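You operate a simulated robot arm through the tools that you are given. There is no shell and no other tool. Be economical: measure what you need, move in short steps, check, and stop when the job is done.

Carry out the task below with a simulated robot arm. There is one attempt and no reset: what you move stays moved.

TASK
Press the clay in the red-banded mould once in the small press.
Fine: slide out, load it, slide in, push the lever down.

It is judged by the outcome, as a careful person would: the job done as asked, and still so three seconds after it is handed in. It fails if anything else is knocked over, pushed out of place, dropped, spilled or broken.

THE ROBOT
A 6-joint arm with a two-finger parallel gripper, fixed in place. Base frame: the origin is at the foot of the arm, x ahead of it, y to its left, z up. Lengths are in m, angles in degrees, forces in N, time in s.
With the tool pointing down near the work surface it reaches from about 0.24 to 0.64 m from the base axis. Its first joint turns from -66.0 to 66.0 degrees. Payload 2.7 kg.
Tool frame: the origin (TCP) lies between the finger pads and is the grasp point; the fingertips stand 0.023 m ahead of it; z points along the fingers, y is the line along which they close. The gripper opens to 0.094 m. The fingers are 0.038 m wide and 0.01 m thick; the gripper's body (0.054 by 0.096 m) begins 0.039 m behind the TCP.
Orientation is that of the tool frame in the base frame, as a unit quaternion [x, y, z, w]. With the fingers straight down and closing along the base's y, the tool's x points along the base's -x, its y along +y and its z along -z.

THE INTERFACE
- The arm moves only by the tool apply_moves. Its argument "increments" is a list that holds one entry, the list of rows, each a list of 6 numbers: the shift along the tool's x, y, z in units of 300 mm (1.0 is 300 mm), then the turn, a rotation vector about the tool's x, y, z in units of 60 degrees (1.0 is 60 degrees). In form: [[[dx, dy, dz, rx, ry, rz], ...]]. A call has 1 to 10 rows; each row is the pose to reach, as a shift and turn from the pose commanded when the call began, along the tool's axes at that moment. "fingers" is the opening, from 0 (shut) to 1 (fully open), set as the call begins (left out, the last holds). A call with a number of a shift or a turn outside -1 to 1 is refused whole. A row lasts 0.2 s, in which the tool goes at most 0.05 m and 8.6 degrees; a call with a longer step from one row to the next is refused whole, and so is a gripper value outside its range. A pose out of reach is approached as far as the arm can. The call stops where the force on the tool passes 80 N (or 10 N more than at its start, if that is more) or the arm is blocked; 0.2 s more then pass. The fingers move at their own pace (about 0.045 m/s each) and stop on an object; they squeeze with about 22 N. The grip force told is the motor's: it shows also when the fingers shut on nothing. Time passes only in rows, and 0.2 s behind the last, so rows that repeat a pose let the fingers close. It gives the time, the measured TCP pose, the force on the tool (base axes), the opening and the grip force at its end, in the units of the frame above (readings bear some noise).
- Cameras (640 x 400 px; columns grow to the right, rows downward): "scene" is fixed at [0.0646, -0.4188, 1.4252]; the picture's right is [0.88, -0.47, 0.00], its down [-0.18, -0.34, -0.92] and it looks along [0.43, 0.81, -0.38] (base axes); focal length 309 px, centre (320, 200). "wrist" rides on the gripper at [-0.039, 0, -0.044] in the tool frame; the picture's right is [0.00, -1.00, 0.00], its down [0.97, 0.00, -0.24] and it looks along [0.24, 0.00, 0.97] (tool axes); focal length 218 px, centre (320, 200).
- snapshot(camera): a new picture of that camera. No time passes.
- pixel_to_xyz(camera, pixels): for up to 12 pixels [column, row] of the newest picture of that camera ("zoom" is the newest enlarged one), the place [x, y, z] in the base frame of the surface seen there, good to about 0.003 m. No time passes.
- zoom(camera, box): a new picture of the part [left, top, right, bottom] of that camera's present view, enlarged. No time passes.
- job_done(): hands the job in; it is judged then, once.

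Work in short steps. Measure before you move; look again where a grasp or a placing could have gone wrong, and mend it. You have 80 turns and 54 pictures in all, the two below and enlarged ones among them. Open the gripper and draw the arm clear of the work before you hand the job in, unless the task says otherwise; then end with one line.

The tools are called as a command line: name --argument value ..., lists and objects as JSON in quotes. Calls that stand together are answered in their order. apply_moves: Moves the arm, as the interface text tells. Its arguments: {"type":"object","properties":{"increments":{"type":"array"},"fingers":{"type":"number"}},"required":["increments"]} The other tools are called the same way: snapshot (camera) takes a picture; pixel_to_xyz (camera, pixels) gives the place of the surface under pixels of a picture; zoom (camera, box) takes an enlarged picture of a part of a camera's view; job_done () hands the job in.

At the start:

```text
clock: 0.0
position: [0.3054, 0.1302, 1.1868]
tcp_rot: [-0.001, 1.0, 0.0, 0.0]
ft_force: [-0.5, 0.3, 0.2]
gripper_width: 0.0938
gripper_force: 0.0
```

scene: 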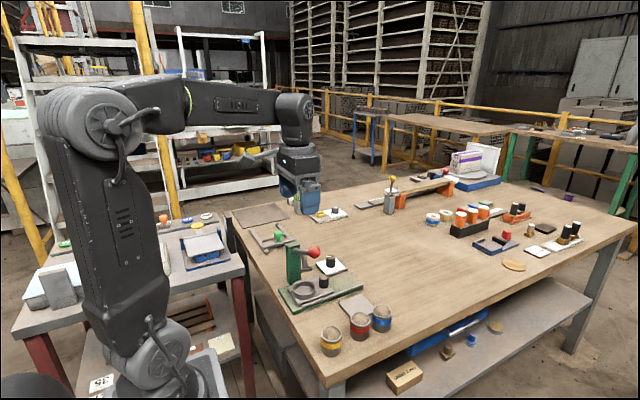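
wrist: 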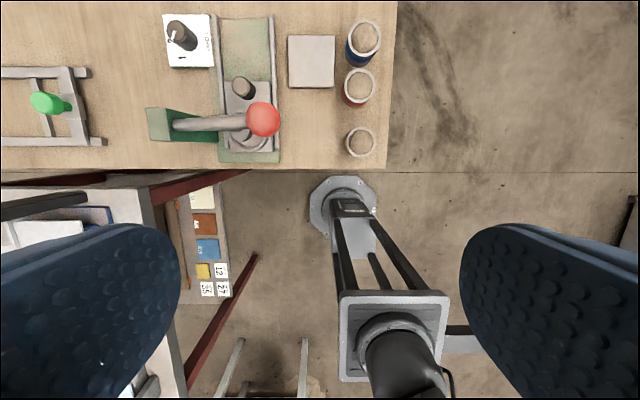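

The press (green, red lever ball) is near scene (310,280); three banded cups near (330–380,330). I zoom in on both for detail.

zoom --camera "scene" --box '[240, 210, 420, 360]'

zoom --camera "wrist" --box '[130, 0, 400, 180]'

```text
2.67 times, centred on (330, 285) of scene
```

zoom: 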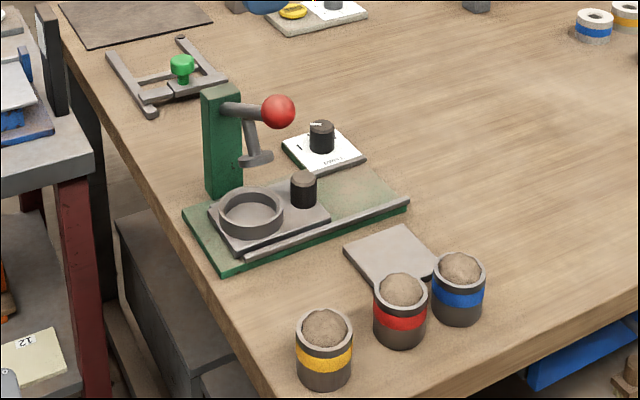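

```text
2.22 times, centred on (265, 90) of wrist
```

zoom: 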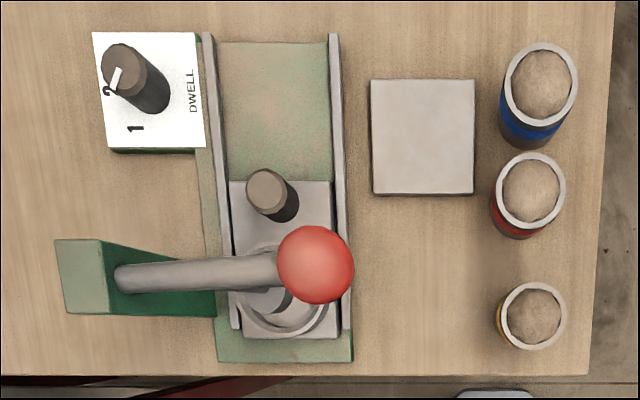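

Measuring the carriage, knob, ring, lever ball and cup.

pixel_to_xyz --camera "zoom" --pixels '[[267, 188], [315, 262], [530, 190], [530, 158], [563, 190], [498, 190], [530, 222], [145, 275], [280, 325], [280, 100], [235, 190], [328, 190]]'

pixel_to_xyz --camera "scene" --pixels '[[313, 253], [324, 278], [324, 284], [310, 288], [301, 294], [309, 270], [353, 318], [353, 328], [354, 339], [331, 268], [372, 310], [300, 255]]'

```text
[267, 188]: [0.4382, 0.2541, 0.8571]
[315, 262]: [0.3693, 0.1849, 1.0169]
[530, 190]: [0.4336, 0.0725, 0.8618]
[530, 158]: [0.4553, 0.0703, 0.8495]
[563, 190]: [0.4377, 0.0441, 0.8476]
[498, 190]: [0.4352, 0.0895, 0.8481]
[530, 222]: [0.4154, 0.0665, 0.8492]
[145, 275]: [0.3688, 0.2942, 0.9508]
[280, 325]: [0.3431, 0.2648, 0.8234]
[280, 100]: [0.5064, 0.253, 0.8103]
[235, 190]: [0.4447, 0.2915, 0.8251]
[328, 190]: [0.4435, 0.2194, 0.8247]
```

```text
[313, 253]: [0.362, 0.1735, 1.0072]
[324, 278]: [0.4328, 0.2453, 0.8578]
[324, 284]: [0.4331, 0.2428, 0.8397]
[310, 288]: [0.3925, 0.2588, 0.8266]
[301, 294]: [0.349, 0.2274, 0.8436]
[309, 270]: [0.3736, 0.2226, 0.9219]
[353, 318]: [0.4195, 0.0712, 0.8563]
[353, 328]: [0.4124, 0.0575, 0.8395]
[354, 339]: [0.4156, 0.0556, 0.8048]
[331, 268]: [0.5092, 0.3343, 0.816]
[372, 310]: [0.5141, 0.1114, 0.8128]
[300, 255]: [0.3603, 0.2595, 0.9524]
```

Knob is at about (0.438,0.253,0.857), red cup at about (0.435,0.067), lever ball at (0.369,0.185,1.0). I move above the slide at a safe height for a closer look.

apply_moves --increments '[[[-0.09, 0.06, 0.058, 0, 0, 0], [-0.18, 0.12, 0.116, 0, 0, 0], [-0.27, 0.18, 0.174, 0, 0, 0], [-0.36, 0.24, 0.232, 0, 0, 0], [-0.45, 0.3, 0.29, 0, 0, 0]]]' --fingers 0.5

snapshot --camera "wrist"

snapshot --camera "scene"

```text
clock: 1.2
position: [0.4413, 0.2219, 1.0989]
tcp_rot: [0.0, 1.0, 0.0, 0.001]
ft_force: [0.2, 0.1, 0.3]
gripper_width: 0.047
gripper_force: 0.1
```

```text
49 pictures are left
```

wrist: 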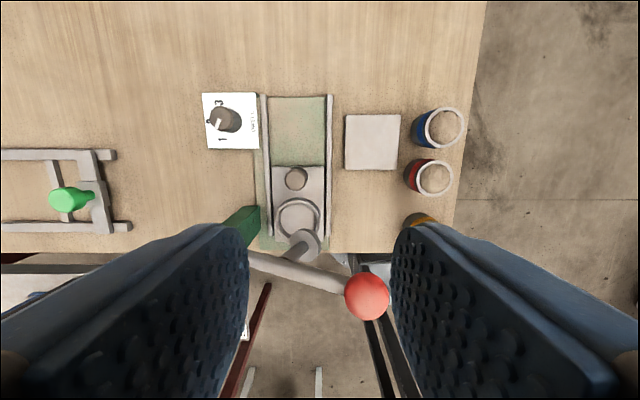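

```text
48 pictures are left
```

scene: 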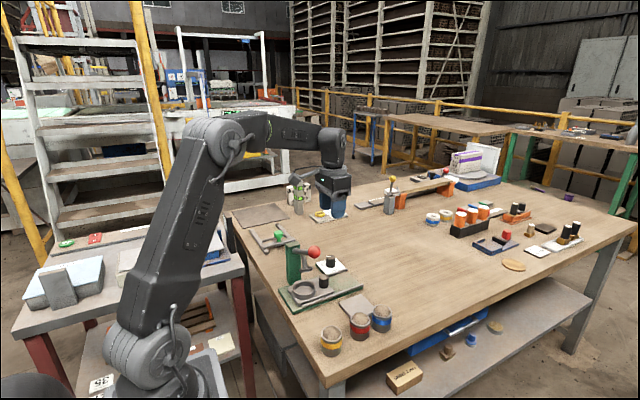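

Clear view of the whole slide. Measuring knob, ring, rails, cups and ram.

zoom --camera "wrist" --box '[190, 80, 480, 260]'

zoom --camera "scene" --box '[265, 230, 365, 315]'

pixel_to_xyz --camera "wrist" --pixels '[[296, 178], [298, 198], [281, 217], [318, 217], [298, 217], [297, 168], [331, 97], [266, 97], [435, 164], [435, 194], [419, 179], [450, 179]]'

```text
2.21 times, centred on (335, 170) of wrist
```

zoom: 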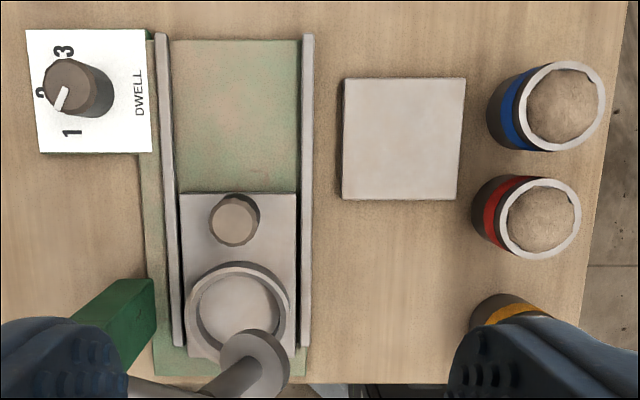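

```text
4.71 times, centred on (315, 272) of scene
```

zoom: 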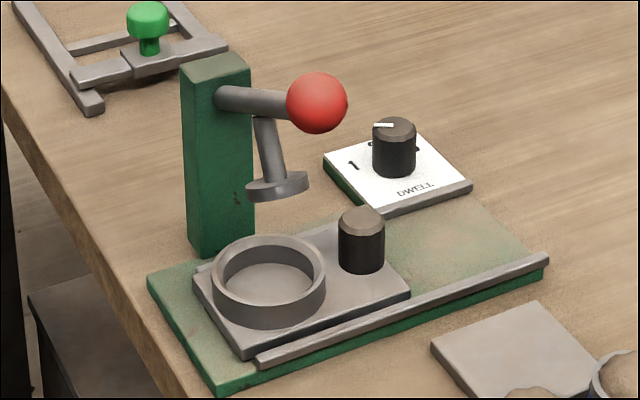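

```text
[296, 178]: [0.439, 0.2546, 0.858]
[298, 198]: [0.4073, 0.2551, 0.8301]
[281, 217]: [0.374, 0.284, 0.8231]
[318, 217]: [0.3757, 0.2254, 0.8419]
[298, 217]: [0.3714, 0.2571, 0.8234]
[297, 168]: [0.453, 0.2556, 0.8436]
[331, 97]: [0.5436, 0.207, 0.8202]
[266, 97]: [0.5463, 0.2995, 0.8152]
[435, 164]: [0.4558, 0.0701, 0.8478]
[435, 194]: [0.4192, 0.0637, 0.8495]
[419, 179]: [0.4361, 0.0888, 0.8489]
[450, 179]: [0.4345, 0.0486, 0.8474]
```

Knob centre (0.440,0.255), ring centre about (0.377,0.255) with rim 0.842. I tilt the tool 20° so the wrist leans outward, away from the lever, and come down above the knob.

apply_moves --increments '[[[-0.013, 0.11, 0.05, 0, 0.11, 0], [-0.013, 0.11, 0.15, 0, 0.22, 0], [-0.013, 0.11, 0.27, 0, 0.333, 0], [-0.013, 0.11, 0.4, 0, 0.333, 0], [-0.013, 0.11, 0.5, 0, 0.333, 0], [-0.013, 0.11, 0.597, 0, 0.333, 0]]]'

snapshot --camera "scene"

snapshot --camera "wrist"

```text
clock: 2.6
position: [0.4424, 0.2527, 0.9187]
tcp_rot: [0.0, 0.985, -0.001, -0.174]
ft_force: [0.2, 0.2, 0.3]
gripper_width: 0.0471
gripper_force: 0.0
```

```text
45 pictures are left
```

scene: 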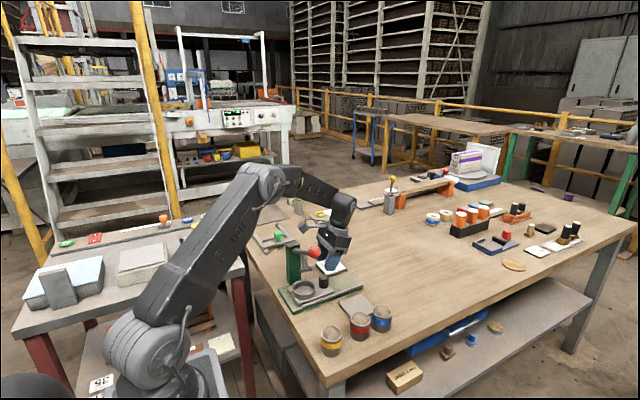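

```text
44 pictures are left
```

wrist: 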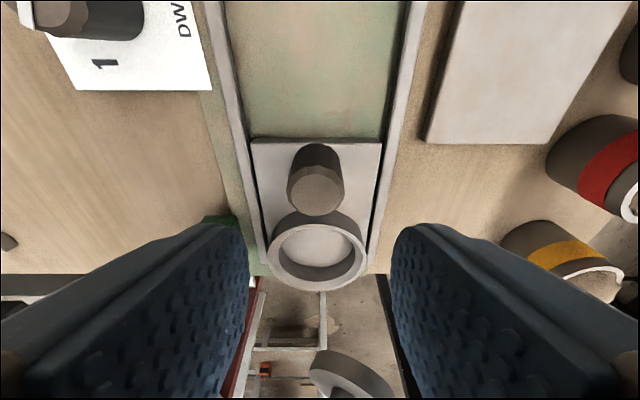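

Forearm is well clear of the lever. Checking the knob location from close before descending.

pixel_to_xyz --camera "wrist" --pixels '[[316, 188], [290, 188], [342, 188], [317, 213], [318, 245], [269, 252], [367, 252], [318, 286], [317, 146], [345, 380]]'

```text
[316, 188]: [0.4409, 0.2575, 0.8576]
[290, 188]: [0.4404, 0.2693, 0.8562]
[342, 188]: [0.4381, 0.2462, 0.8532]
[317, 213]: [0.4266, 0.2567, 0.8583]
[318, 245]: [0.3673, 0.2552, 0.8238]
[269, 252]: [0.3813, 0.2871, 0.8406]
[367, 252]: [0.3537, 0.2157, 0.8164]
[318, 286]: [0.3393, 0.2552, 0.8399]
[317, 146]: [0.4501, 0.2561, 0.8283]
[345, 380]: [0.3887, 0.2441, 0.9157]
```

Descending onto the knob, vertical in base axes (0.061 m).

apply_moves --increments '[[[-0.022, 0.01, 0.064, 0, 0, 0], [-0.044, 0.01, 0.128, 0, 0, 0], [-0.0665, 0.01, 0.192, 0, 0, 0], [-0.0665, 0.01, 0.192, 0, 0, 0]]]'

apply_moves --increments '[[[0, 0, 0, 0, 0, 0], [0, 0, 0, 0, 0, 0], [0, 0, 0, 0, 0, 0]]]' --fingers 0.1

snapshot --camera "wrist"

```text
clock: 3.6
position: [0.4455, 0.2569, 0.86]
tcp_rot: [-0.001, 0.985, 0.001, -0.173]
ft_force: [4.4, -2.6, 7.2]
gripper_width: 0.0471
gripper_force: 0.0
```

```text
clock: 4.4
position: [0.4445, 0.2542, 0.8591]
tcp_rot: [0.0, 0.985, -0.002, -0.174]
ft_force: [4.5, -25.7, 11.1]
gripper_width: 0.0296
gripper_force: 45.2
```

```text
43 pictures are left
```

wrist: 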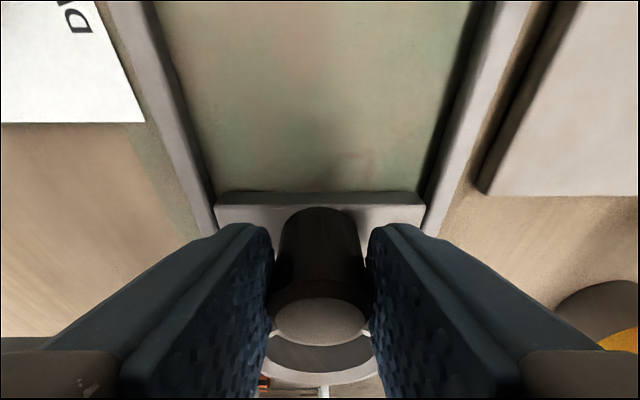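

Only the left finger touches (side force −25.7 N, opening 0.0296), so I centre by 3 mm toward +y.

apply_moves --increments '[[[0, 0.007, 0, 0, 0, 0], [0, 0.011, 0, 0, 0, 0], [0, 0.011, 0, 0, 0, 0]]]'

```text
clock: 5.2
position: [0.4461, 0.2546, 0.8586]
tcp_rot: [0.0, 0.985, -0.004, -0.174]
ft_force: [0.8, -39.0, -4.9]
gripper_width: 0.0299
gripper_force: 45.4
```

Both fingers are gripping (opening unchanged), and the side load grew. I ease back to −y to relieve it.

apply_moves --increments '[[[0, -0.01, 0, 0, 0, 0], [0, -0.02, 0, 0, 0, 0], [0, -0.02, 0, 0, 0, 0]]]'

```text
clock: 6.0
position: [0.4447, 0.2548, 0.8594]
tcp_rot: [-0.002, 0.985, 0.001, -0.172]
ft_force: [13.3, 2.0, -26.0]
gripper_width: 0.0296
gripper_force: 44.6
```

Side load is gone. Pulling the slide out along +x, 30 mm first.

apply_moves --increments '[[[-0.0235, 0, -0.0086, 0, 0, 0], [-0.047, 0, -0.0171, 0, 0, 0], [-0.0705, 0, -0.0257, 0, 0, 0], [-0.094, 0, -0.0342, 0, 0, 0]]]'

snapshot --camera "wrist"

```text
clock: 7.0
position: [0.4737, 0.2556, 0.8601]
tcp_rot: [0.0, 0.985, 0.001, -0.173]
ft_force: [-1.9, 6.7, -9.5]
gripper_width: 0.0298
gripper_force: 45.1
```

```text
42 pictures are left
```

wrist: 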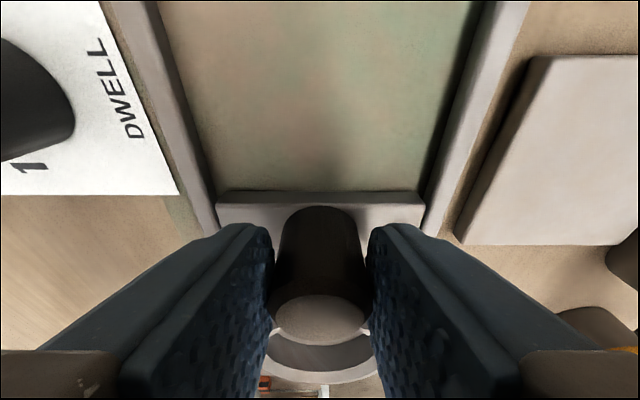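

The slide comes along smoothly. Pulling another 50 mm.

apply_moves --increments '[[[-0.0313, 0, -0.0114, 0, 0, 0], [-0.0627, 0, -0.0228, 0, 0, 0], [-0.094, 0, -0.0342, 0, 0, 0], [-0.1253, 0, -0.0456, 0, 0, 0], [-0.1567, 0, -0.057, 0, 0, 0]]]'

snapshot --camera "wrist"

zoom --camera "scene" --box '[255, 200, 405, 320]'

```text
clock: 8.2
position: [0.5216, 0.2545, 0.8605]
tcp_rot: [-0.002, 0.985, 0.001, -0.172]
ft_force: [-1.1, 17.4, 6.7]
gripper_width: 0.0297
gripper_force: 44.6
```

```text
41 pictures are left
```

wrist: 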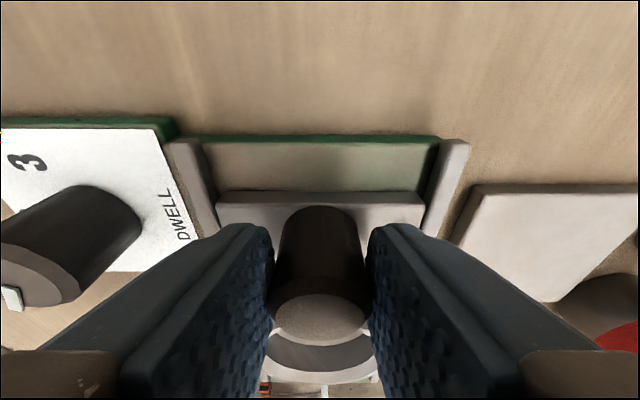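

```text
3.33 times, centred on (330, 260) of scene
```

zoom: 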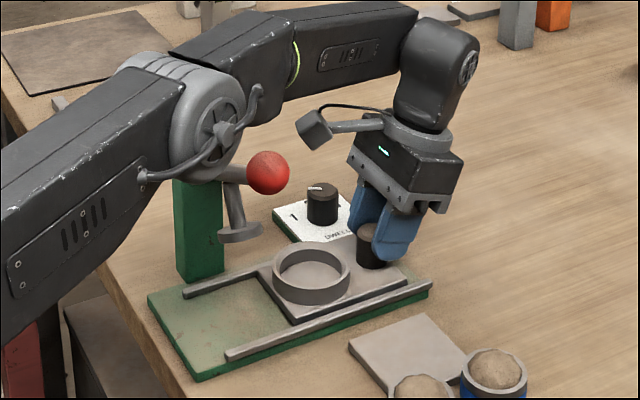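

The ring now stands clear of the ram at about x=0.455, with the carriage almost at the rail end. I release and lift off.

apply_moves --increments '[[[0, 0, 0, 0, 0, 0], [0, 0, 0, 0, 0, 0], [0, 0, 0, 0, 0, 0]]]' --fingers 0.5

apply_moves --increments '[[[0, 0, -0.1, 0, 0, 0], [0, 0, -0.23, 0, 0, 0], [0, 0, -0.38, 0, 0, 0], [0, 0, -0.53, 0, 0, 0]]]'

snapshot --camera "wrist"

```text
clock: 9.0
position: [0.5227, 0.2522, 0.8583]
tcp_rot: [0.0, 0.985, 0.0, -0.173]
ft_force: [0.4, 0.1, -0.2]
gripper_width: 0.0474
gripper_force: 0.1
```

```text
clock: 10.0
position: [0.5328, 0.2378, 0.9773]
tcp_rot: [-0.001, 0.985, -0.001, -0.173]
ft_force: [-0.2, -0.5, 0.0]
gripper_width: 0.0472
gripper_force: 0.2
out of reach, approached as far as the arm can: row 2, 3, 4
```

```text
39 pictures are left
```

wrist: 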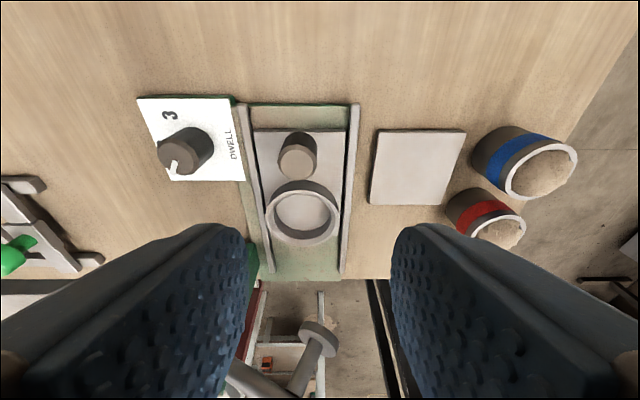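

Measuring the ring in its out position and the red cup.

pixel_to_xyz --camera "wrist" --pixels '[[303, 214], [268, 218], [339, 214], [303, 243], [303, 188], [274, 214], [332, 214], [297, 160], [525, 228]]'

```text
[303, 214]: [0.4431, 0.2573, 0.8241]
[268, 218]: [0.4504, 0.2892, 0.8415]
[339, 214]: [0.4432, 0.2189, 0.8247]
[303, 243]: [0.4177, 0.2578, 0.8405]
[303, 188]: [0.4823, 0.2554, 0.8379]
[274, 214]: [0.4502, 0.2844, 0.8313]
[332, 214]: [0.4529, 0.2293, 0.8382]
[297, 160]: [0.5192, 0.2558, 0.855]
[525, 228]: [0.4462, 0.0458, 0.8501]
```

Ring centre now about (0.451,0.256). I untilt and travel above the red cup at (0.437,0.068), opening the fingers fully.

apply_moves --increments '[[[0.05, -0.095, 0.017, 0, -0.055, 0], [0.1, -0.19, 0.033, 0, -0.11, 0], [0.15, -0.285, 0.05, 0, -0.17, 0], [0.2, -0.38, 0.067, 0, -0.225, 0], [0.25, -0.475, 0.083, 0, -0.28, 0], [0.304, -0.567, 0.1, 0, -0.333, 0], [0.304, -0.567, 0.1, 0, -0.333, 0]]]' --fingers 0.9

snapshot --camera "wrist"

```text
clock: 11.6
position: [0.4394, 0.0692, 0.9846]
tcp_rot: [-0.001, 1.0, 0.0, 0.0]
ft_force: [0.4, -0.6, 0.3]
gripper_width: 0.0843
gripper_force: 0.0
out of reach, approached as far as the arm can: row 1
```

```text
38 pictures are left
```

wrist: 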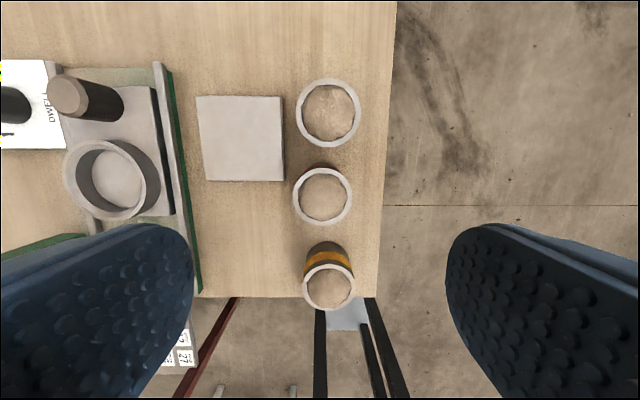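

pixel_to_xyz --camera "wrist" --pixels '[[322, 171], [322, 220], [297, 195], [347, 195], [322, 195], [328, 143], [329, 268], [328, 83], [100, 145], [155, 180], [68, 178]]'

```text
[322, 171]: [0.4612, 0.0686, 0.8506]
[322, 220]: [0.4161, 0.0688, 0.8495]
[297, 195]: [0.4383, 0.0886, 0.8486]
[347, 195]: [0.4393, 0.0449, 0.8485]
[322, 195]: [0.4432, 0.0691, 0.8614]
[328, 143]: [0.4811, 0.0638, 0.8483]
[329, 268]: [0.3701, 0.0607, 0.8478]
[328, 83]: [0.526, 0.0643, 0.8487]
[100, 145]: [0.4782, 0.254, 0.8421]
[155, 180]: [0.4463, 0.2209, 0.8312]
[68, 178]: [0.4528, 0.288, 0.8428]
```

Red cup centre (0.4387,0.067), rim 0.849, Ø≈0.045. To keep fingertips above the seat ring when seated, I grip the upper half, TCP z≈0.849.

apply_moves --increments '[[[0.002, -0.006, 0.13, 0, 0, 0], [0.002, -0.006, 0.26, 0, 0, 0], [0.002, -0.006, 0.37, 0, 0, 0], [0.002, -0.006, 0.45, 0, 0, 0], [0.002, -0.006, 0.45, 0, 0, 0]]]'

snapshot --camera "wrist"

```text
clock: 12.8
position: [0.4403, 0.066, 0.8499]
tcp_rot: [0.0, 1.0, 0.0, 0.001]
ft_force: [-0.1, -0.5, 0.1]
gripper_width: 0.0847
gripper_force: 0.2
```

```text
37 pictures are left
```

wrist: 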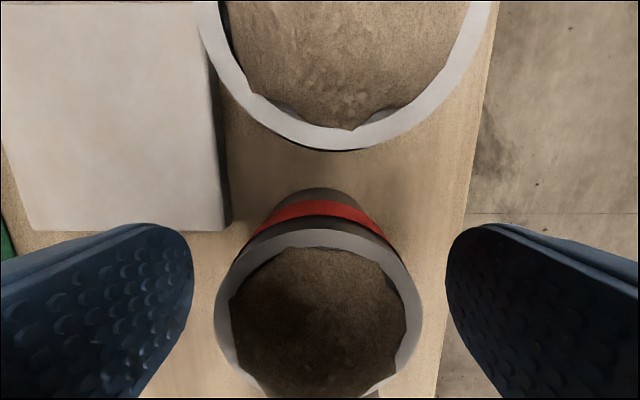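

Cup is centred between the pads (columns 215–424). Closing.

apply_moves --increments '[[[0, 0, 0, 0, 0, 0], [0, 0, 0, 0, 0, 0], [0, 0, 0, 0, 0, 0], [0, 0, 0, 0, 0, 0]]]' --fingers 0.35

```text
clock: 13.8
position: [0.4401, 0.0653, 0.8487]
tcp_rot: [0.0, 1.0, 0.0, 0.001]
ft_force: [0.1, 0.3, 0.0]
gripper_width: 0.0494
gripper_force: 22.2
```

Gripped at 0.049 m. Lifting straight up.

apply_moves --increments '[[[0, 0, -0.06, 0, 0, 0], [0, 0, -0.14, 0, 0, 0], [0, 0, -0.22, 0, 0, 0], [0, 0, -0.28, 0, 0, 0]]]'

snapshot --camera "wrist"

```text
clock: 14.8
position: [0.4405, 0.0629, 0.9325]
tcp_rot: [0.0, 1.0, 0.0, 0.0]
ft_force: [0.2, -0.1, -4.7]
gripper_width: 0.0499
gripper_force: 21.9
```

```text
36 pictures are left
```

wrist: 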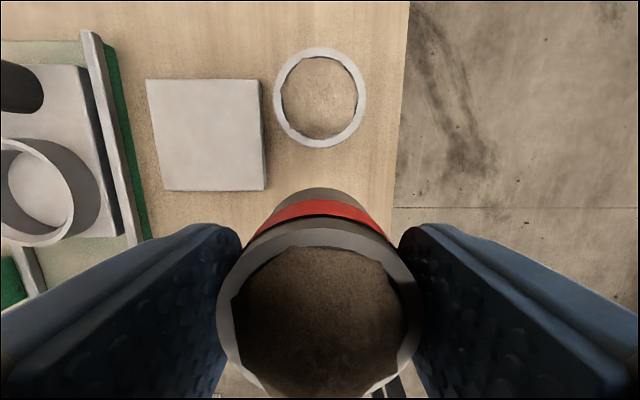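

Cup held upright. Carrying it sideways above the ring at (0.451,0.256), bottom at about z=0.884, above ring and knob.

apply_moves --increments '[[[-0.04, 0.08, 0, 0, 0, 0], [-0.04, 0.18, 0, 0, 0, 0], [-0.04, 0.29, 0, 0, 0, 0], [-0.04, 0.4, 0, 0, 0, 0], [-0.04, 0.5, 0, 0, 0, 0], [-0.04, 0.58, 0, 0, 0, 0], [-0.04, 0.637, 0, 0, 0, 0], [-0.04, 0.637, 0, 0, 0, 0]]]'

snapshot --camera "wrist"

zoom --camera "scene" --box '[255, 190, 405, 310]'

```text
clock: 15.7
position: [0.456, 0.1411, 0.9309]
tcp_rot: [-0.019, 1.0, -0.014, -0.009]
ft_force: [-4.4, -20.5, 6.3]
gripper_width: 0.0494
gripper_force: 21.8
stopped in row 4: the force on the tool passed its limit (the readings are from after the stop); the commanded pose is now the measured one
```

```text
35 pictures are left
```

wrist: 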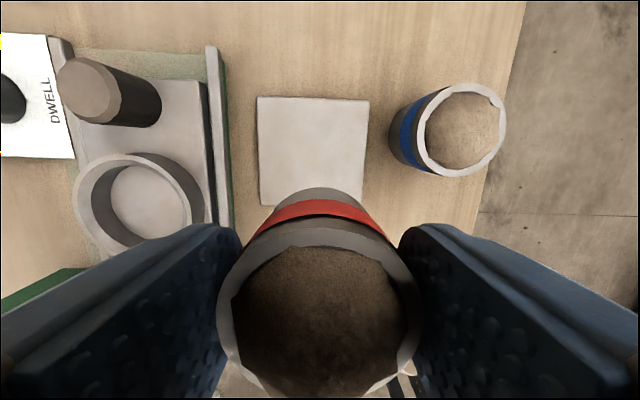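

```text
3.33 times, centred on (330, 250) of scene
```

zoom: 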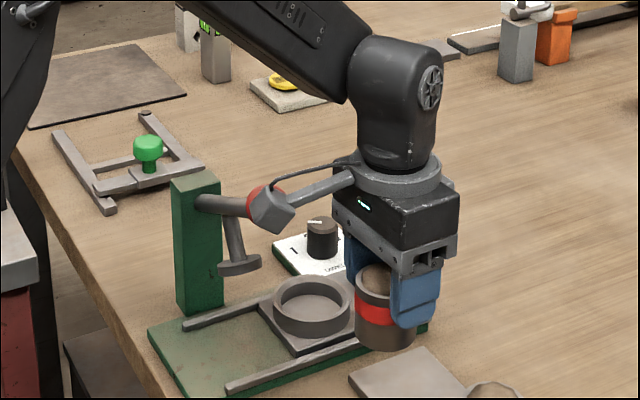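

The gripper's boom (toward −x) bumped the lever's ball at zoom (265,205). I back off in −y at once and then inspect the lever.

apply_moves --increments '[[[0, -0.05, 0, 0, 0, 0], [0, -0.13, 0, 0, 0, 0], [0, -0.23, -0.05, 0, 0, 0], [0, -0.23, -0.1, 0, 0, 0]]]'

zoom --camera "scene" --box '[255, 170, 405, 290]'

```text
clock: 16.7
position: [0.4604, 0.0767, 0.9646]
tcp_rot: [-0.017, 1.0, -0.014, -0.006]
ft_force: [0.6, -0.2, -3.7]
gripper_width: 0.0495
gripper_force: 22.3
```

```text
3.33 times, centred on (330, 230) of scene
```

zoom: 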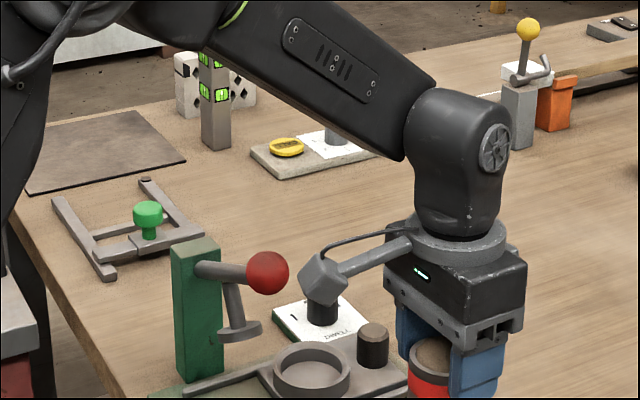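

Lever and press look unchanged. Measuring ball, post, ring, knob and the boom's box.

pixel_to_xyz --camera "zoom" --pixels '[[267, 272], [195, 250], [312, 382], [372, 330], [322, 268], [310, 290], [340, 285], [375, 255], [322, 305], [305, 265], [240, 330]]'

```text
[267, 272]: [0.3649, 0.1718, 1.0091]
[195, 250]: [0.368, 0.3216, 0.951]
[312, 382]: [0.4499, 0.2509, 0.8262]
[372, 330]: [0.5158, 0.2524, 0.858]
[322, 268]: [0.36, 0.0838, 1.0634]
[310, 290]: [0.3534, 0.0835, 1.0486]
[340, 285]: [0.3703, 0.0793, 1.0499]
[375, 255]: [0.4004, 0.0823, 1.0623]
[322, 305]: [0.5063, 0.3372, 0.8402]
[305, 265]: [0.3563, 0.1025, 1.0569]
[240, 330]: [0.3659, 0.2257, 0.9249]
```

Nothing shifted. The boom box sits about 0.10 m on the tool's +x side, 0.09 m above the TCP, so I level the tool and yaw it −90° to point the boom toward −y, away from the lever.

apply_moves --increments '[[[0, 0, -0.05, -0.027, -0.012, 0], [0, 0, -0.05, -0.027, -0.012, 0]]]'

apply_moves --increments '[[[0, 0, 0, 0, 0, -0.12], [0, 0, 0, 0, 0, -0.24], [0, 0, 0, 0, 0, -0.36], [0, 0, 0, 0, 0, -0.48], [0, 0, 0, 0, 0, -0.6], [0, 0, 0, 0, 0, -0.72], [0, 0, 0, 0, 0, -0.84], [0, 0, 0, 0, 0, -0.96]]]'

apply_moves --increments '[[[0, 0, 0, 0, 0, -0.12], [0, 0, 0, 0, 0, -0.24], [0, 0, 0, 0, 0, -0.36], [0, 0, 0, 0, 0, -0.5], [0, 0, 0, 0, 0, -0.5]]]'

snapshot --camera "wrist"

snapshot --camera "scene"

```text
clock: 17.3
position: [0.4625, 0.0753, 0.9791]
tcp_rot: [-0.016, 1.0, 0.001, 0.0]
ft_force: [0.1, 0.0, -4.0]
gripper_width: 0.0495
gripper_force: 22.2
```

```text
clock: 19.1
position: [0.4597, 0.0787, 0.9773]
tcp_rot: [-0.498, 0.867, 0.0, 0.0]
ft_force: [-0.1, -0.7, -4.3]
gripper_width: 0.0499
gripper_force: 22.0
```

```text
clock: 20.3
position: [0.4606, 0.077, 0.9782]
tcp_rot: [-0.705, 0.709, 0.002, -0.001]
ft_force: [-0.1, -0.8, -4.0]
gripper_width: 0.0493
gripper_force: 22.4
```

```text
32 pictures are left
```

wrist: 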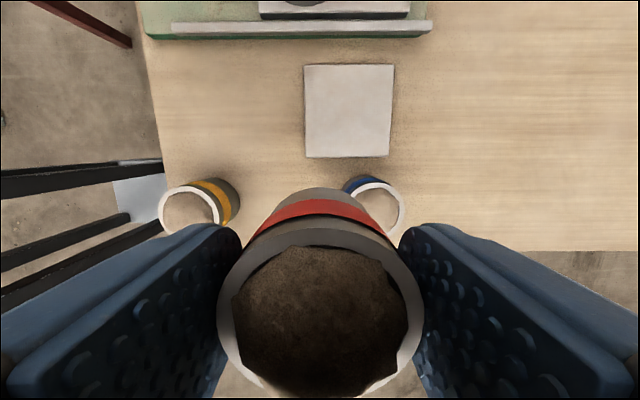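

```text
31 pictures are left
```

scene: 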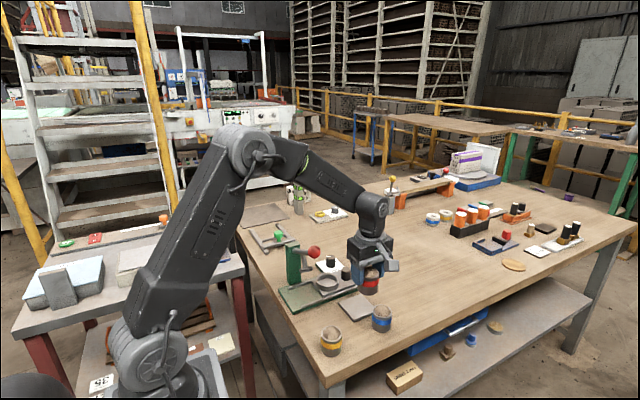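

Yawed cleanly; the boom now points away. I carry the cup along y at x≈0.462, keeping clear of the ball, and stop short of the ring to look.

apply_moves --increments '[[[-0.08, 0, 0, 0, 0, 0], [-0.18, 0, 0, 0, 0, 0], [-0.28, 0, 0, 0, 0, 0], [-0.38, 0, 0, 0, 0, 0], [-0.46, 0, 0, 0, 0, 0], [-0.5, 0, 0, 0, 0, 0], [-0.5, 0, 0, 0, 0, 0]]]'

snapshot --camera "wrist"

zoom --camera "scene" --box '[255, 190, 405, 310]'

```text
clock: 21.9
position: [0.462, 0.2282, 0.9802]
tcp_rot: [-0.704, 0.71, 0.001, -0.001]
ft_force: [0.9, 0.6, -4.8]
gripper_width: 0.0496
gripper_force: 22.3
```

```text
30 pictures are left
```

wrist: 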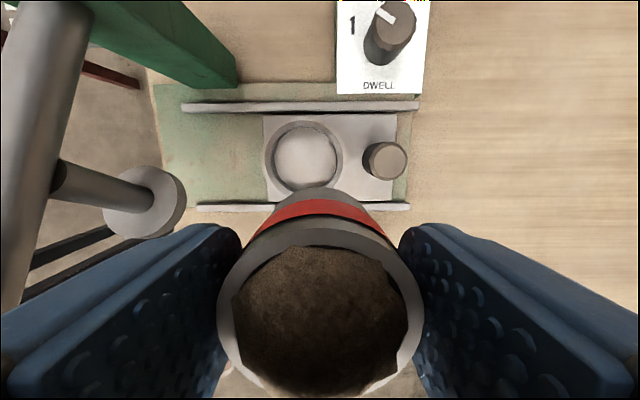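

```text
3.33 times, centred on (330, 250) of scene
```

zoom: 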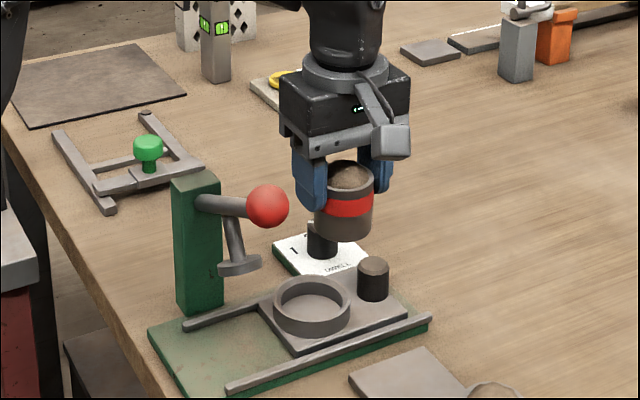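

Measuring the ring again from this view: left/right/top/bottom of its rim near (303,156).

pixel_to_xyz --camera "wrist" --pixels '[[267, 156], [340, 156], [303, 123], [303, 156], [275, 156], [333, 156], [303, 132], [385, 160], [318, 250], [220, 320], [420, 320]]'

```text
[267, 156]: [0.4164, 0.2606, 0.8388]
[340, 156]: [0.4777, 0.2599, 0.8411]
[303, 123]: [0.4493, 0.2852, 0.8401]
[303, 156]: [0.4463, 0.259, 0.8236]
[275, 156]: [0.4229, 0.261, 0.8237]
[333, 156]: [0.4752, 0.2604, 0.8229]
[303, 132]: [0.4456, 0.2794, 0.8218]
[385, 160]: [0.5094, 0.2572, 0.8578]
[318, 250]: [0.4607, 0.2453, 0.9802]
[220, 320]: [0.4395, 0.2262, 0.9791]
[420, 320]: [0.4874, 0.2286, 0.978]
```

Ring centre ≈(0.4495,0.255). Moving over it and down to cup bottom ≈0.87, then check alignment from the scene.

apply_moves --increments '[[[-0.05, 0.02, 0, 0, 0, 0], [-0.095, 0.038, 0, 0, 0, 0], [-0.095, 0.038, 0.09, 0, 0, 0], [-0.095, 0.038, 0.183, 0, 0, 0], [-0.095, 0.038, 0.183, 0, 0, 0]]]'

zoom --camera "scene" --box '[285, 230, 375, 302]'

apply_moves --increments '[[[0, 0, 0, 0, 0, 0]]]'

snapshot --camera "wrist"

```text
clock: 23.1
position: [0.4519, 0.2545, 0.9251]
tcp_rot: [-0.704, 0.71, 0.001, 0.0]
ft_force: [0.2, -0.3, -3.8]
gripper_width: 0.0496
gripper_force: 22.0
```

```text
5.56 times, centred on (330, 266) of scene
```

zoom: 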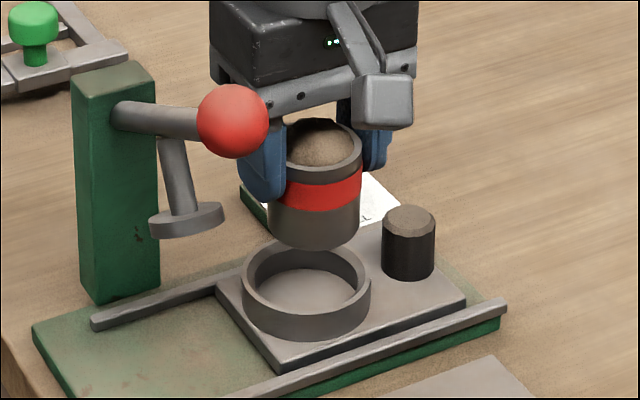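

```text
clock: 23.5
position: [0.4511, 0.2548, 0.9246]
tcp_rot: [-0.704, 0.711, 0.002, -0.001]
ft_force: [-0.1, -0.7, -4.4]
gripper_width: 0.0498
gripper_force: 22.3
```

```text
27 pictures are left
```

wrist: 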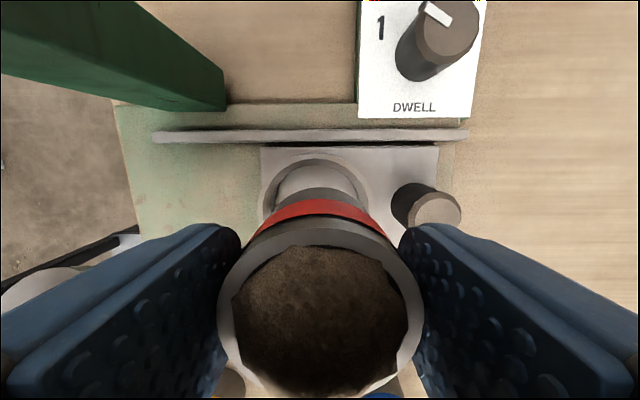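

Cup bottom appears ~3 mm right of the ring axis in the scene (313 vs 307), consistent with the wrist view (ring 317 vs 320). Shifting −2 mm x, +2 mm y, and descending to just above the rim.

apply_moves --increments '[[[-0.0075, 0.0075, 0.02, 0, 0, 0], [-0.0075, 0.0075, 0.06, 0, 0, 0], [-0.0075, 0.0075, 0.09, 0, 0, 0], [-0.0075, 0.0075, 0.09, 0, 0, 0]]]'

zoom --camera "scene" --box '[285, 230, 375, 302]'

```text
clock: 24.5
position: [0.4479, 0.2573, 0.895]
tcp_rot: [-0.704, 0.71, 0.001, 0.001]
ft_force: [0.2, -0.4, -3.9]
gripper_width: 0.0495
gripper_force: 21.9
```

```text
5.56 times, centred on (330, 266) of scene
```

zoom: 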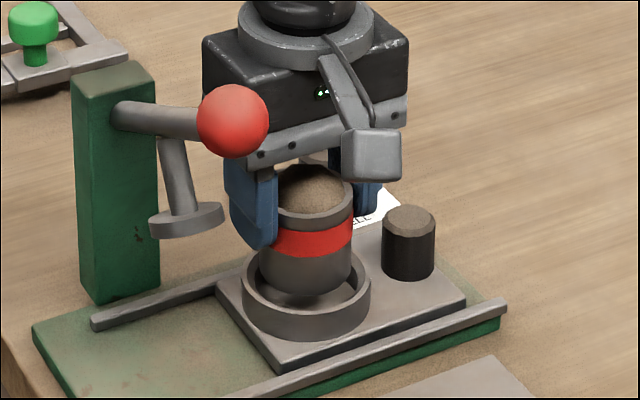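

Cup bottom (259–352, centre 305) is centred on the ring (307). Lowering into the seat gently.

apply_moves --increments '[[[0, 0, 0.015, 0, 0, 0], [0, 0, 0.03, 0, 0, 0], [0, 0, 0.045, 0, 0, 0], [0, 0, 0.06, 0, 0, 0], [0, 0, 0.06, 0, 0, 0]]]'

```text
clock: 25.7
position: [0.4458, 0.258, 0.879]
tcp_rot: [-0.704, 0.71, 0.001, 0.0]
ft_force: [-1.0, 0.5, -4.2]
gripper_width: 0.0495
gripper_force: 22.5
```

apply_moves --increments '[[[0, 0, 0.006, 0, 0, 0], [0, 0, 0.012, 0, 0, 0], [0, 0, 0.012, 0, 0, 0]]]'

zoom --camera "scene" --box '[285, 230, 375, 302]'

```text
clock: 26.5
position: [0.4464, 0.2584, 0.8749]
tcp_rot: [-0.705, 0.709, 0.002, 0.0]
ft_force: [-0.5, -0.4, -4.7]
gripper_width: 0.0496
gripper_force: 22.0
```

```text
5.56 times, centred on (330, 266) of scene
```

zoom: 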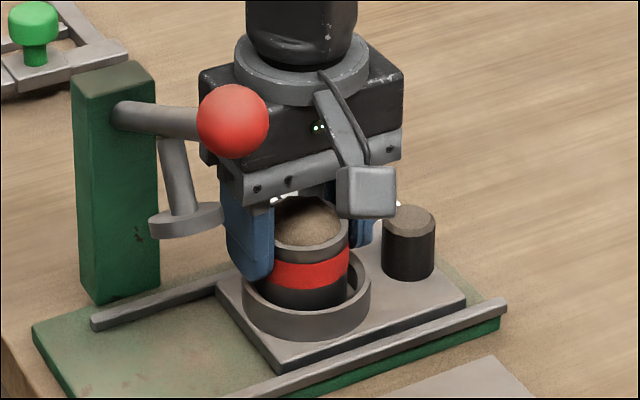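

Inside the ring, no contact yet. A little lower.

apply_moves --increments '[[[0, -0.003, 0.006, 0, 0, 0], [0, -0.003, 0.012, 0, 0, 0], [0, -0.003, 0.012, 0, 0, 0]]]'

```text
clock: 27.3
position: [0.4483, 0.259, 0.8747]
tcp_rot: [-0.704, 0.71, 0.0, 0.003]
ft_force: [1.1, -2.3, 15.3]
gripper_width: 0.0497
gripper_force: 21.9
```

Seated (15 N contact). Opening modestly to stay off the knob.

apply_moves --increments '[[[0, 0, -0.004, 0, 0, 0], [0, 0, -0.004, 0, 0, 0], [0, 0, -0.004, 0, 0, 0]]]' --fingers 0.68

apply_moves --increments '[[[0, 0, -0.06, 0, 0, 0], [0, 0, -0.16, 0, 0, 0], [0, 0, -0.27, 0, 0, 0], [0, 0, -0.38, 0, 0, 0]]]'

snapshot --camera "wrist"

zoom --camera "scene" --box '[285, 210, 375, 302]'

```text
clock: 28.1
position: [0.447, 0.2592, 0.8728]
tcp_rot: [-0.704, 0.71, 0.001, 0.001]
ft_force: [-0.5, 0.3, -0.3]
gripper_width: 0.0639
gripper_force: 0.0
```

```text
clock: 29.1
position: [0.448, 0.2559, 0.986]
tcp_rot: [-0.704, 0.711, 0.001, 0.0]
ft_force: [-0.4, 0.3, -0.9]
gripper_width: 0.064
gripper_force: 0.1
```

```text
24 pictures are left
```

wrist: 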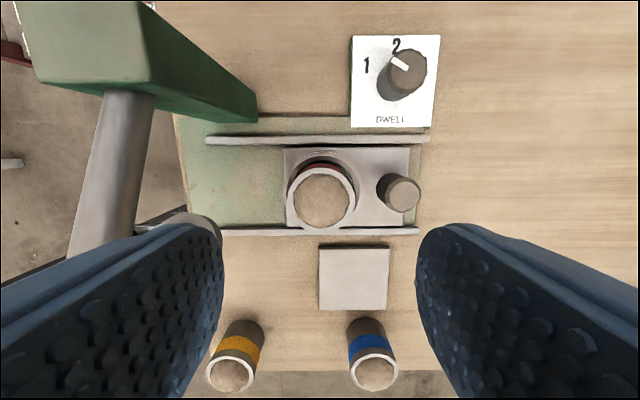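

```text
4.35 times, centred on (330, 256) of scene
```

zoom: 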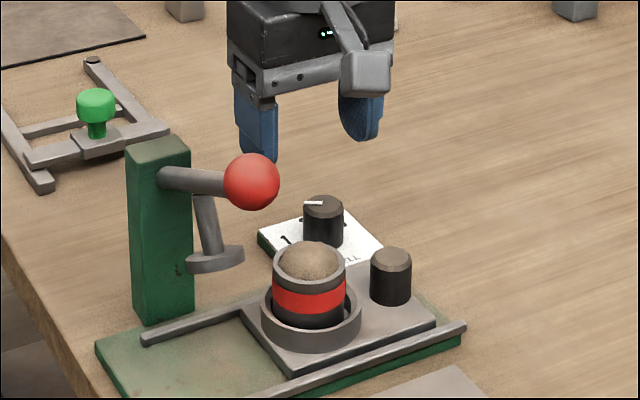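

Cup is seated upright in the ring. Next I'll push the knob inward from its +x side with closed fingers, keeping the boom toward −y. First, travel over and beyond the knob.

apply_moves --increments '[[[0, -0.1, 0, 0, 0, 0], [0, -0.2, 0, 0, 0, 0], [0, -0.3, 0, 0, 0, 0], [0, -0.355, 0, 0, 0, 0], [0, -0.355, 0.1, 0, 0, 0], [0, -0.355, 0.2, 0, 0, 0], [0, -0.355, 0.28, 0, 0, 0], [0, -0.355, 0.28, 0, 0, 0]]]' --fingers 0

zoom --camera "scene" --box '[285, 200, 405, 296]'

snapshot --camera "wrist"

```text
clock: 30.9
position: [0.5535, 0.2576, 0.9016]
tcp_rot: [-0.704, 0.71, 0.001, 0.0]
ft_force: [-0.1, 0.1, -0.3]
gripper_width: 0.0
gripper_force: 22.3
```

```text
4.17 times, centred on (345, 248) of scene
```

zoom: 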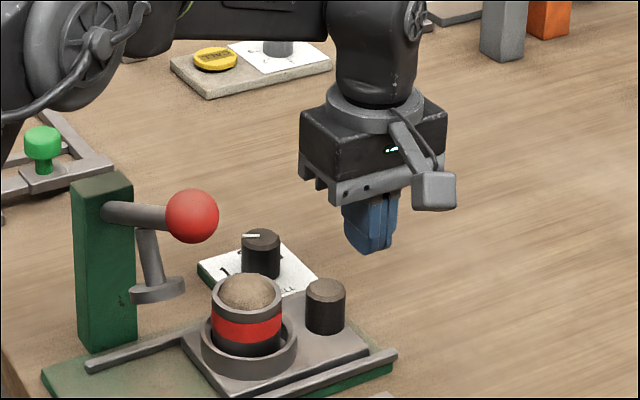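

```text
21 pictures are left
```

wrist: 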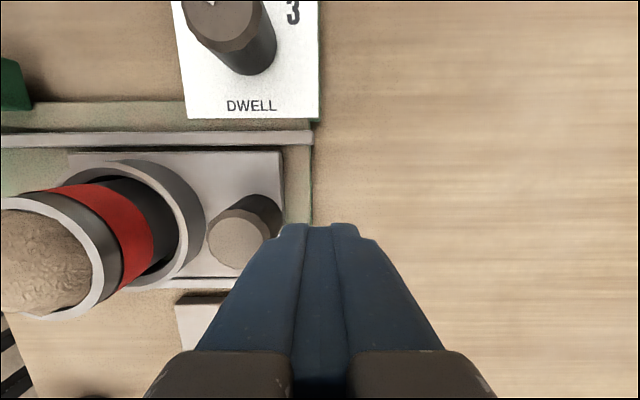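

Fingers are beyond the knob on +x. Descending to z≈0.857.

apply_moves --increments '[[[0, 0.0, 0.06, 0, 0, 0], [0, 0.0, 0.11, 0, 0, 0], [0, 0.0, 0.147, 0, 0, 0], [0, 0.0, 0.147, 0, 0, 0]]]'

zoom --camera "scene" --box '[285, 210, 405, 306]'

```text
clock: 31.9
position: [0.5557, 0.2552, 0.8586]
tcp_rot: [-0.704, 0.71, 0.002, 0.0]
ft_force: [0.1, 0.6, 0.6]
gripper_width: 0.0
gripper_force: 21.7
```

```text
4.17 times, centred on (345, 258) of scene
```

zoom: 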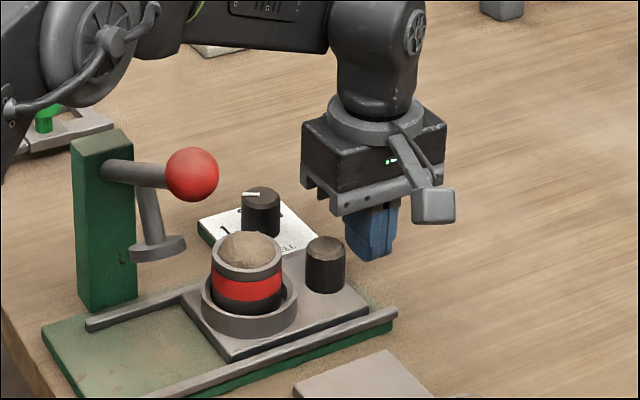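

Pushing toward −x gently, 55 mm, watching force.

apply_moves --increments '[[[0, 0.02, 0, 0, 0, 0], [0, 0.038, 0, 0, 0, 0], [0, 0.056, 0, 0, 0, 0], [0, 0.076, 0, 0, 0, 0], [0, 0.096, 0, 0, 0, 0], [0, 0.116, 0, 0, 0, 0], [0, 0.136, 0, 0, 0, 0], [0, 0.156, 0, 0, 0, 0], [0, 0.176, 0, 0, 0, 0]]]'

zoom --camera "scene" --box '[270, 210, 390, 306]'

```text
clock: 33.9
position: [0.5012, 0.2567, 0.8597]
tcp_rot: [-0.704, 0.71, 0.001, 0.001]
ft_force: [1.6, -5.5, 8.2]
gripper_width: 0.0
gripper_force: 22.3
```

```text
4.17 times, centred on (330, 258) of scene
```

zoom: 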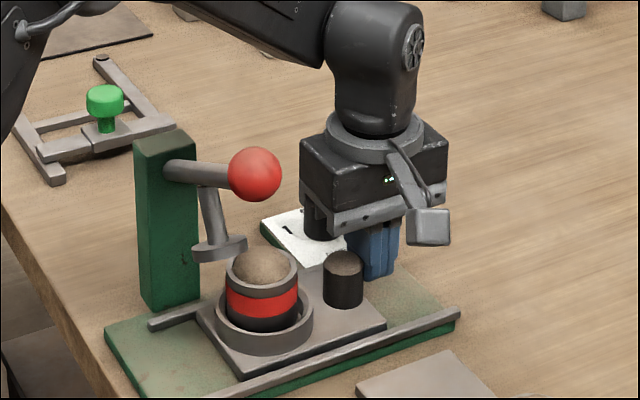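

The slide moves well. Before the cup goes beneath, I check ram underside versus clay height.

pixel_to_xyz --camera "zoom" --pixels '[[220, 258], [205, 256], [240, 248], [215, 243], [262, 255], [235, 270], [291, 268], [262, 268], [343, 262], [236, 242]]'

snapshot --camera "wrist"

```text
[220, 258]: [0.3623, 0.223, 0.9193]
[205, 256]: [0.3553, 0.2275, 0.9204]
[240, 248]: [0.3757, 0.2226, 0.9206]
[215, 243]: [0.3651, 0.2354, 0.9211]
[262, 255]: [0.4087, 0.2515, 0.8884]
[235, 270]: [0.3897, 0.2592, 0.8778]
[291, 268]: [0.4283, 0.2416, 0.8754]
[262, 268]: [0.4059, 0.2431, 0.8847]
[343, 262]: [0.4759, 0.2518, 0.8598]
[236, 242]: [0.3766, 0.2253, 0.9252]
```

```text
18 pictures are left
```

wrist: 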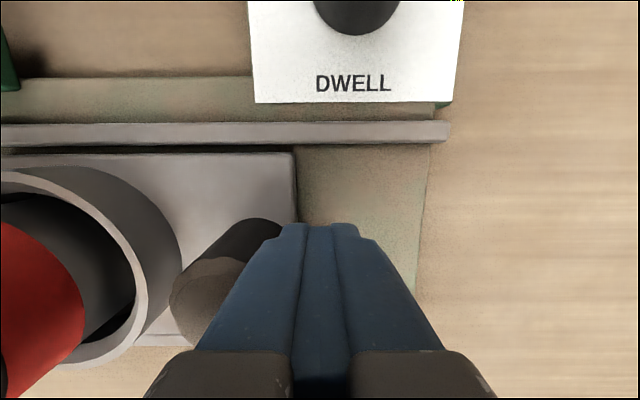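

Ram underside ≈0.917, clay top ≈0.889, so it passes under. Continuing 36 mm.

apply_moves --increments '[[[0, 0.02, 0, 0, 0, 0], [0, 0.04, 0, 0, 0, 0], [0, 0.06, 0, 0, 0, 0], [0, 0.08, 0, 0, 0, 0], [0, 0.1, 0, 0, 0, 0], [0, 0.12, 0, 0, 0, 0], [0, 0.12, 0, 0, 0, 0]]]'

zoom --camera "scene" --box '[265, 220, 365, 300]'

```text
clock: 35.5
position: [0.465, 0.257, 0.8588]
tcp_rot: [-0.704, 0.71, 0.001, 0.001]
ft_force: [1.0, -13.6, 21.5]
gripper_width: 0.0
gripper_force: 21.9
```

```text
5.00 times, centred on (315, 260) of scene
```

zoom: 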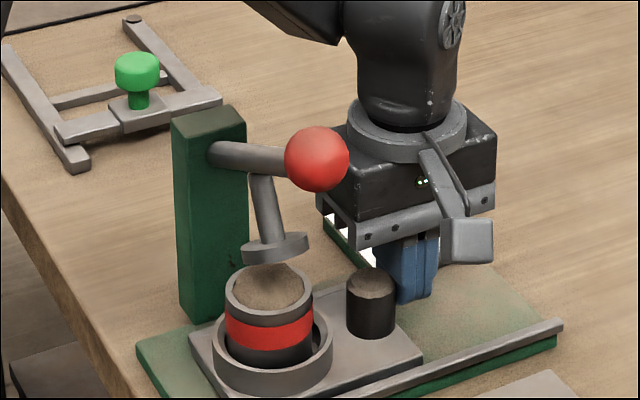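

Compared with the start picture the ring and knob are still ~1.4 px (≈4 mm) short. Pushing the last bit.

apply_moves --increments '[[[0, 0.006, 0, 0, 0, 0], [0, 0.012, 0, 0, 0, 0], [0, 0.016, 0, 0, 0, 0], [0, 0.016, 0, 0, 0, 0]]]'

zoom --camera "scene" --box '[265, 230, 365, 315]'

```text
clock: 36.5
position: [0.461, 0.2572, 0.858]
tcp_rot: [-0.705, 0.71, 0.002, 0.001]
ft_force: [-1.4, -5.3, 25.3]
gripper_width: 0.0
gripper_force: 22.1
```

```text
4.71 times, centred on (315, 272) of scene
```

zoom: 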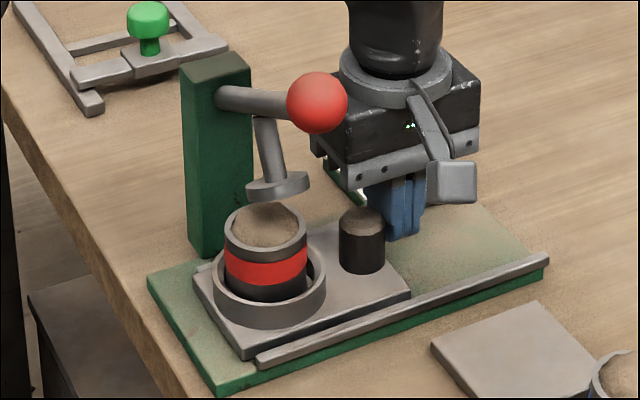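

The slide now matches its original in-position (knob 339–385 vs 338–385). One tiny 1.5 mm nudge to check for the stop.

apply_moves --increments '[[[0, 0.003, 0, 0, 0, 0], [0, 0.005, 0, 0, 0, 0], [0, 0.005, 0, 0, 0, 0]]]'

```text
clock: 37.3
position: [0.4606, 0.2573, 0.8576]
tcp_rot: [-0.705, 0.71, 0.0, 0.002]
ft_force: [12.1, 0.4, 17.9]
gripper_width: 0.0
gripper_force: 21.6
```

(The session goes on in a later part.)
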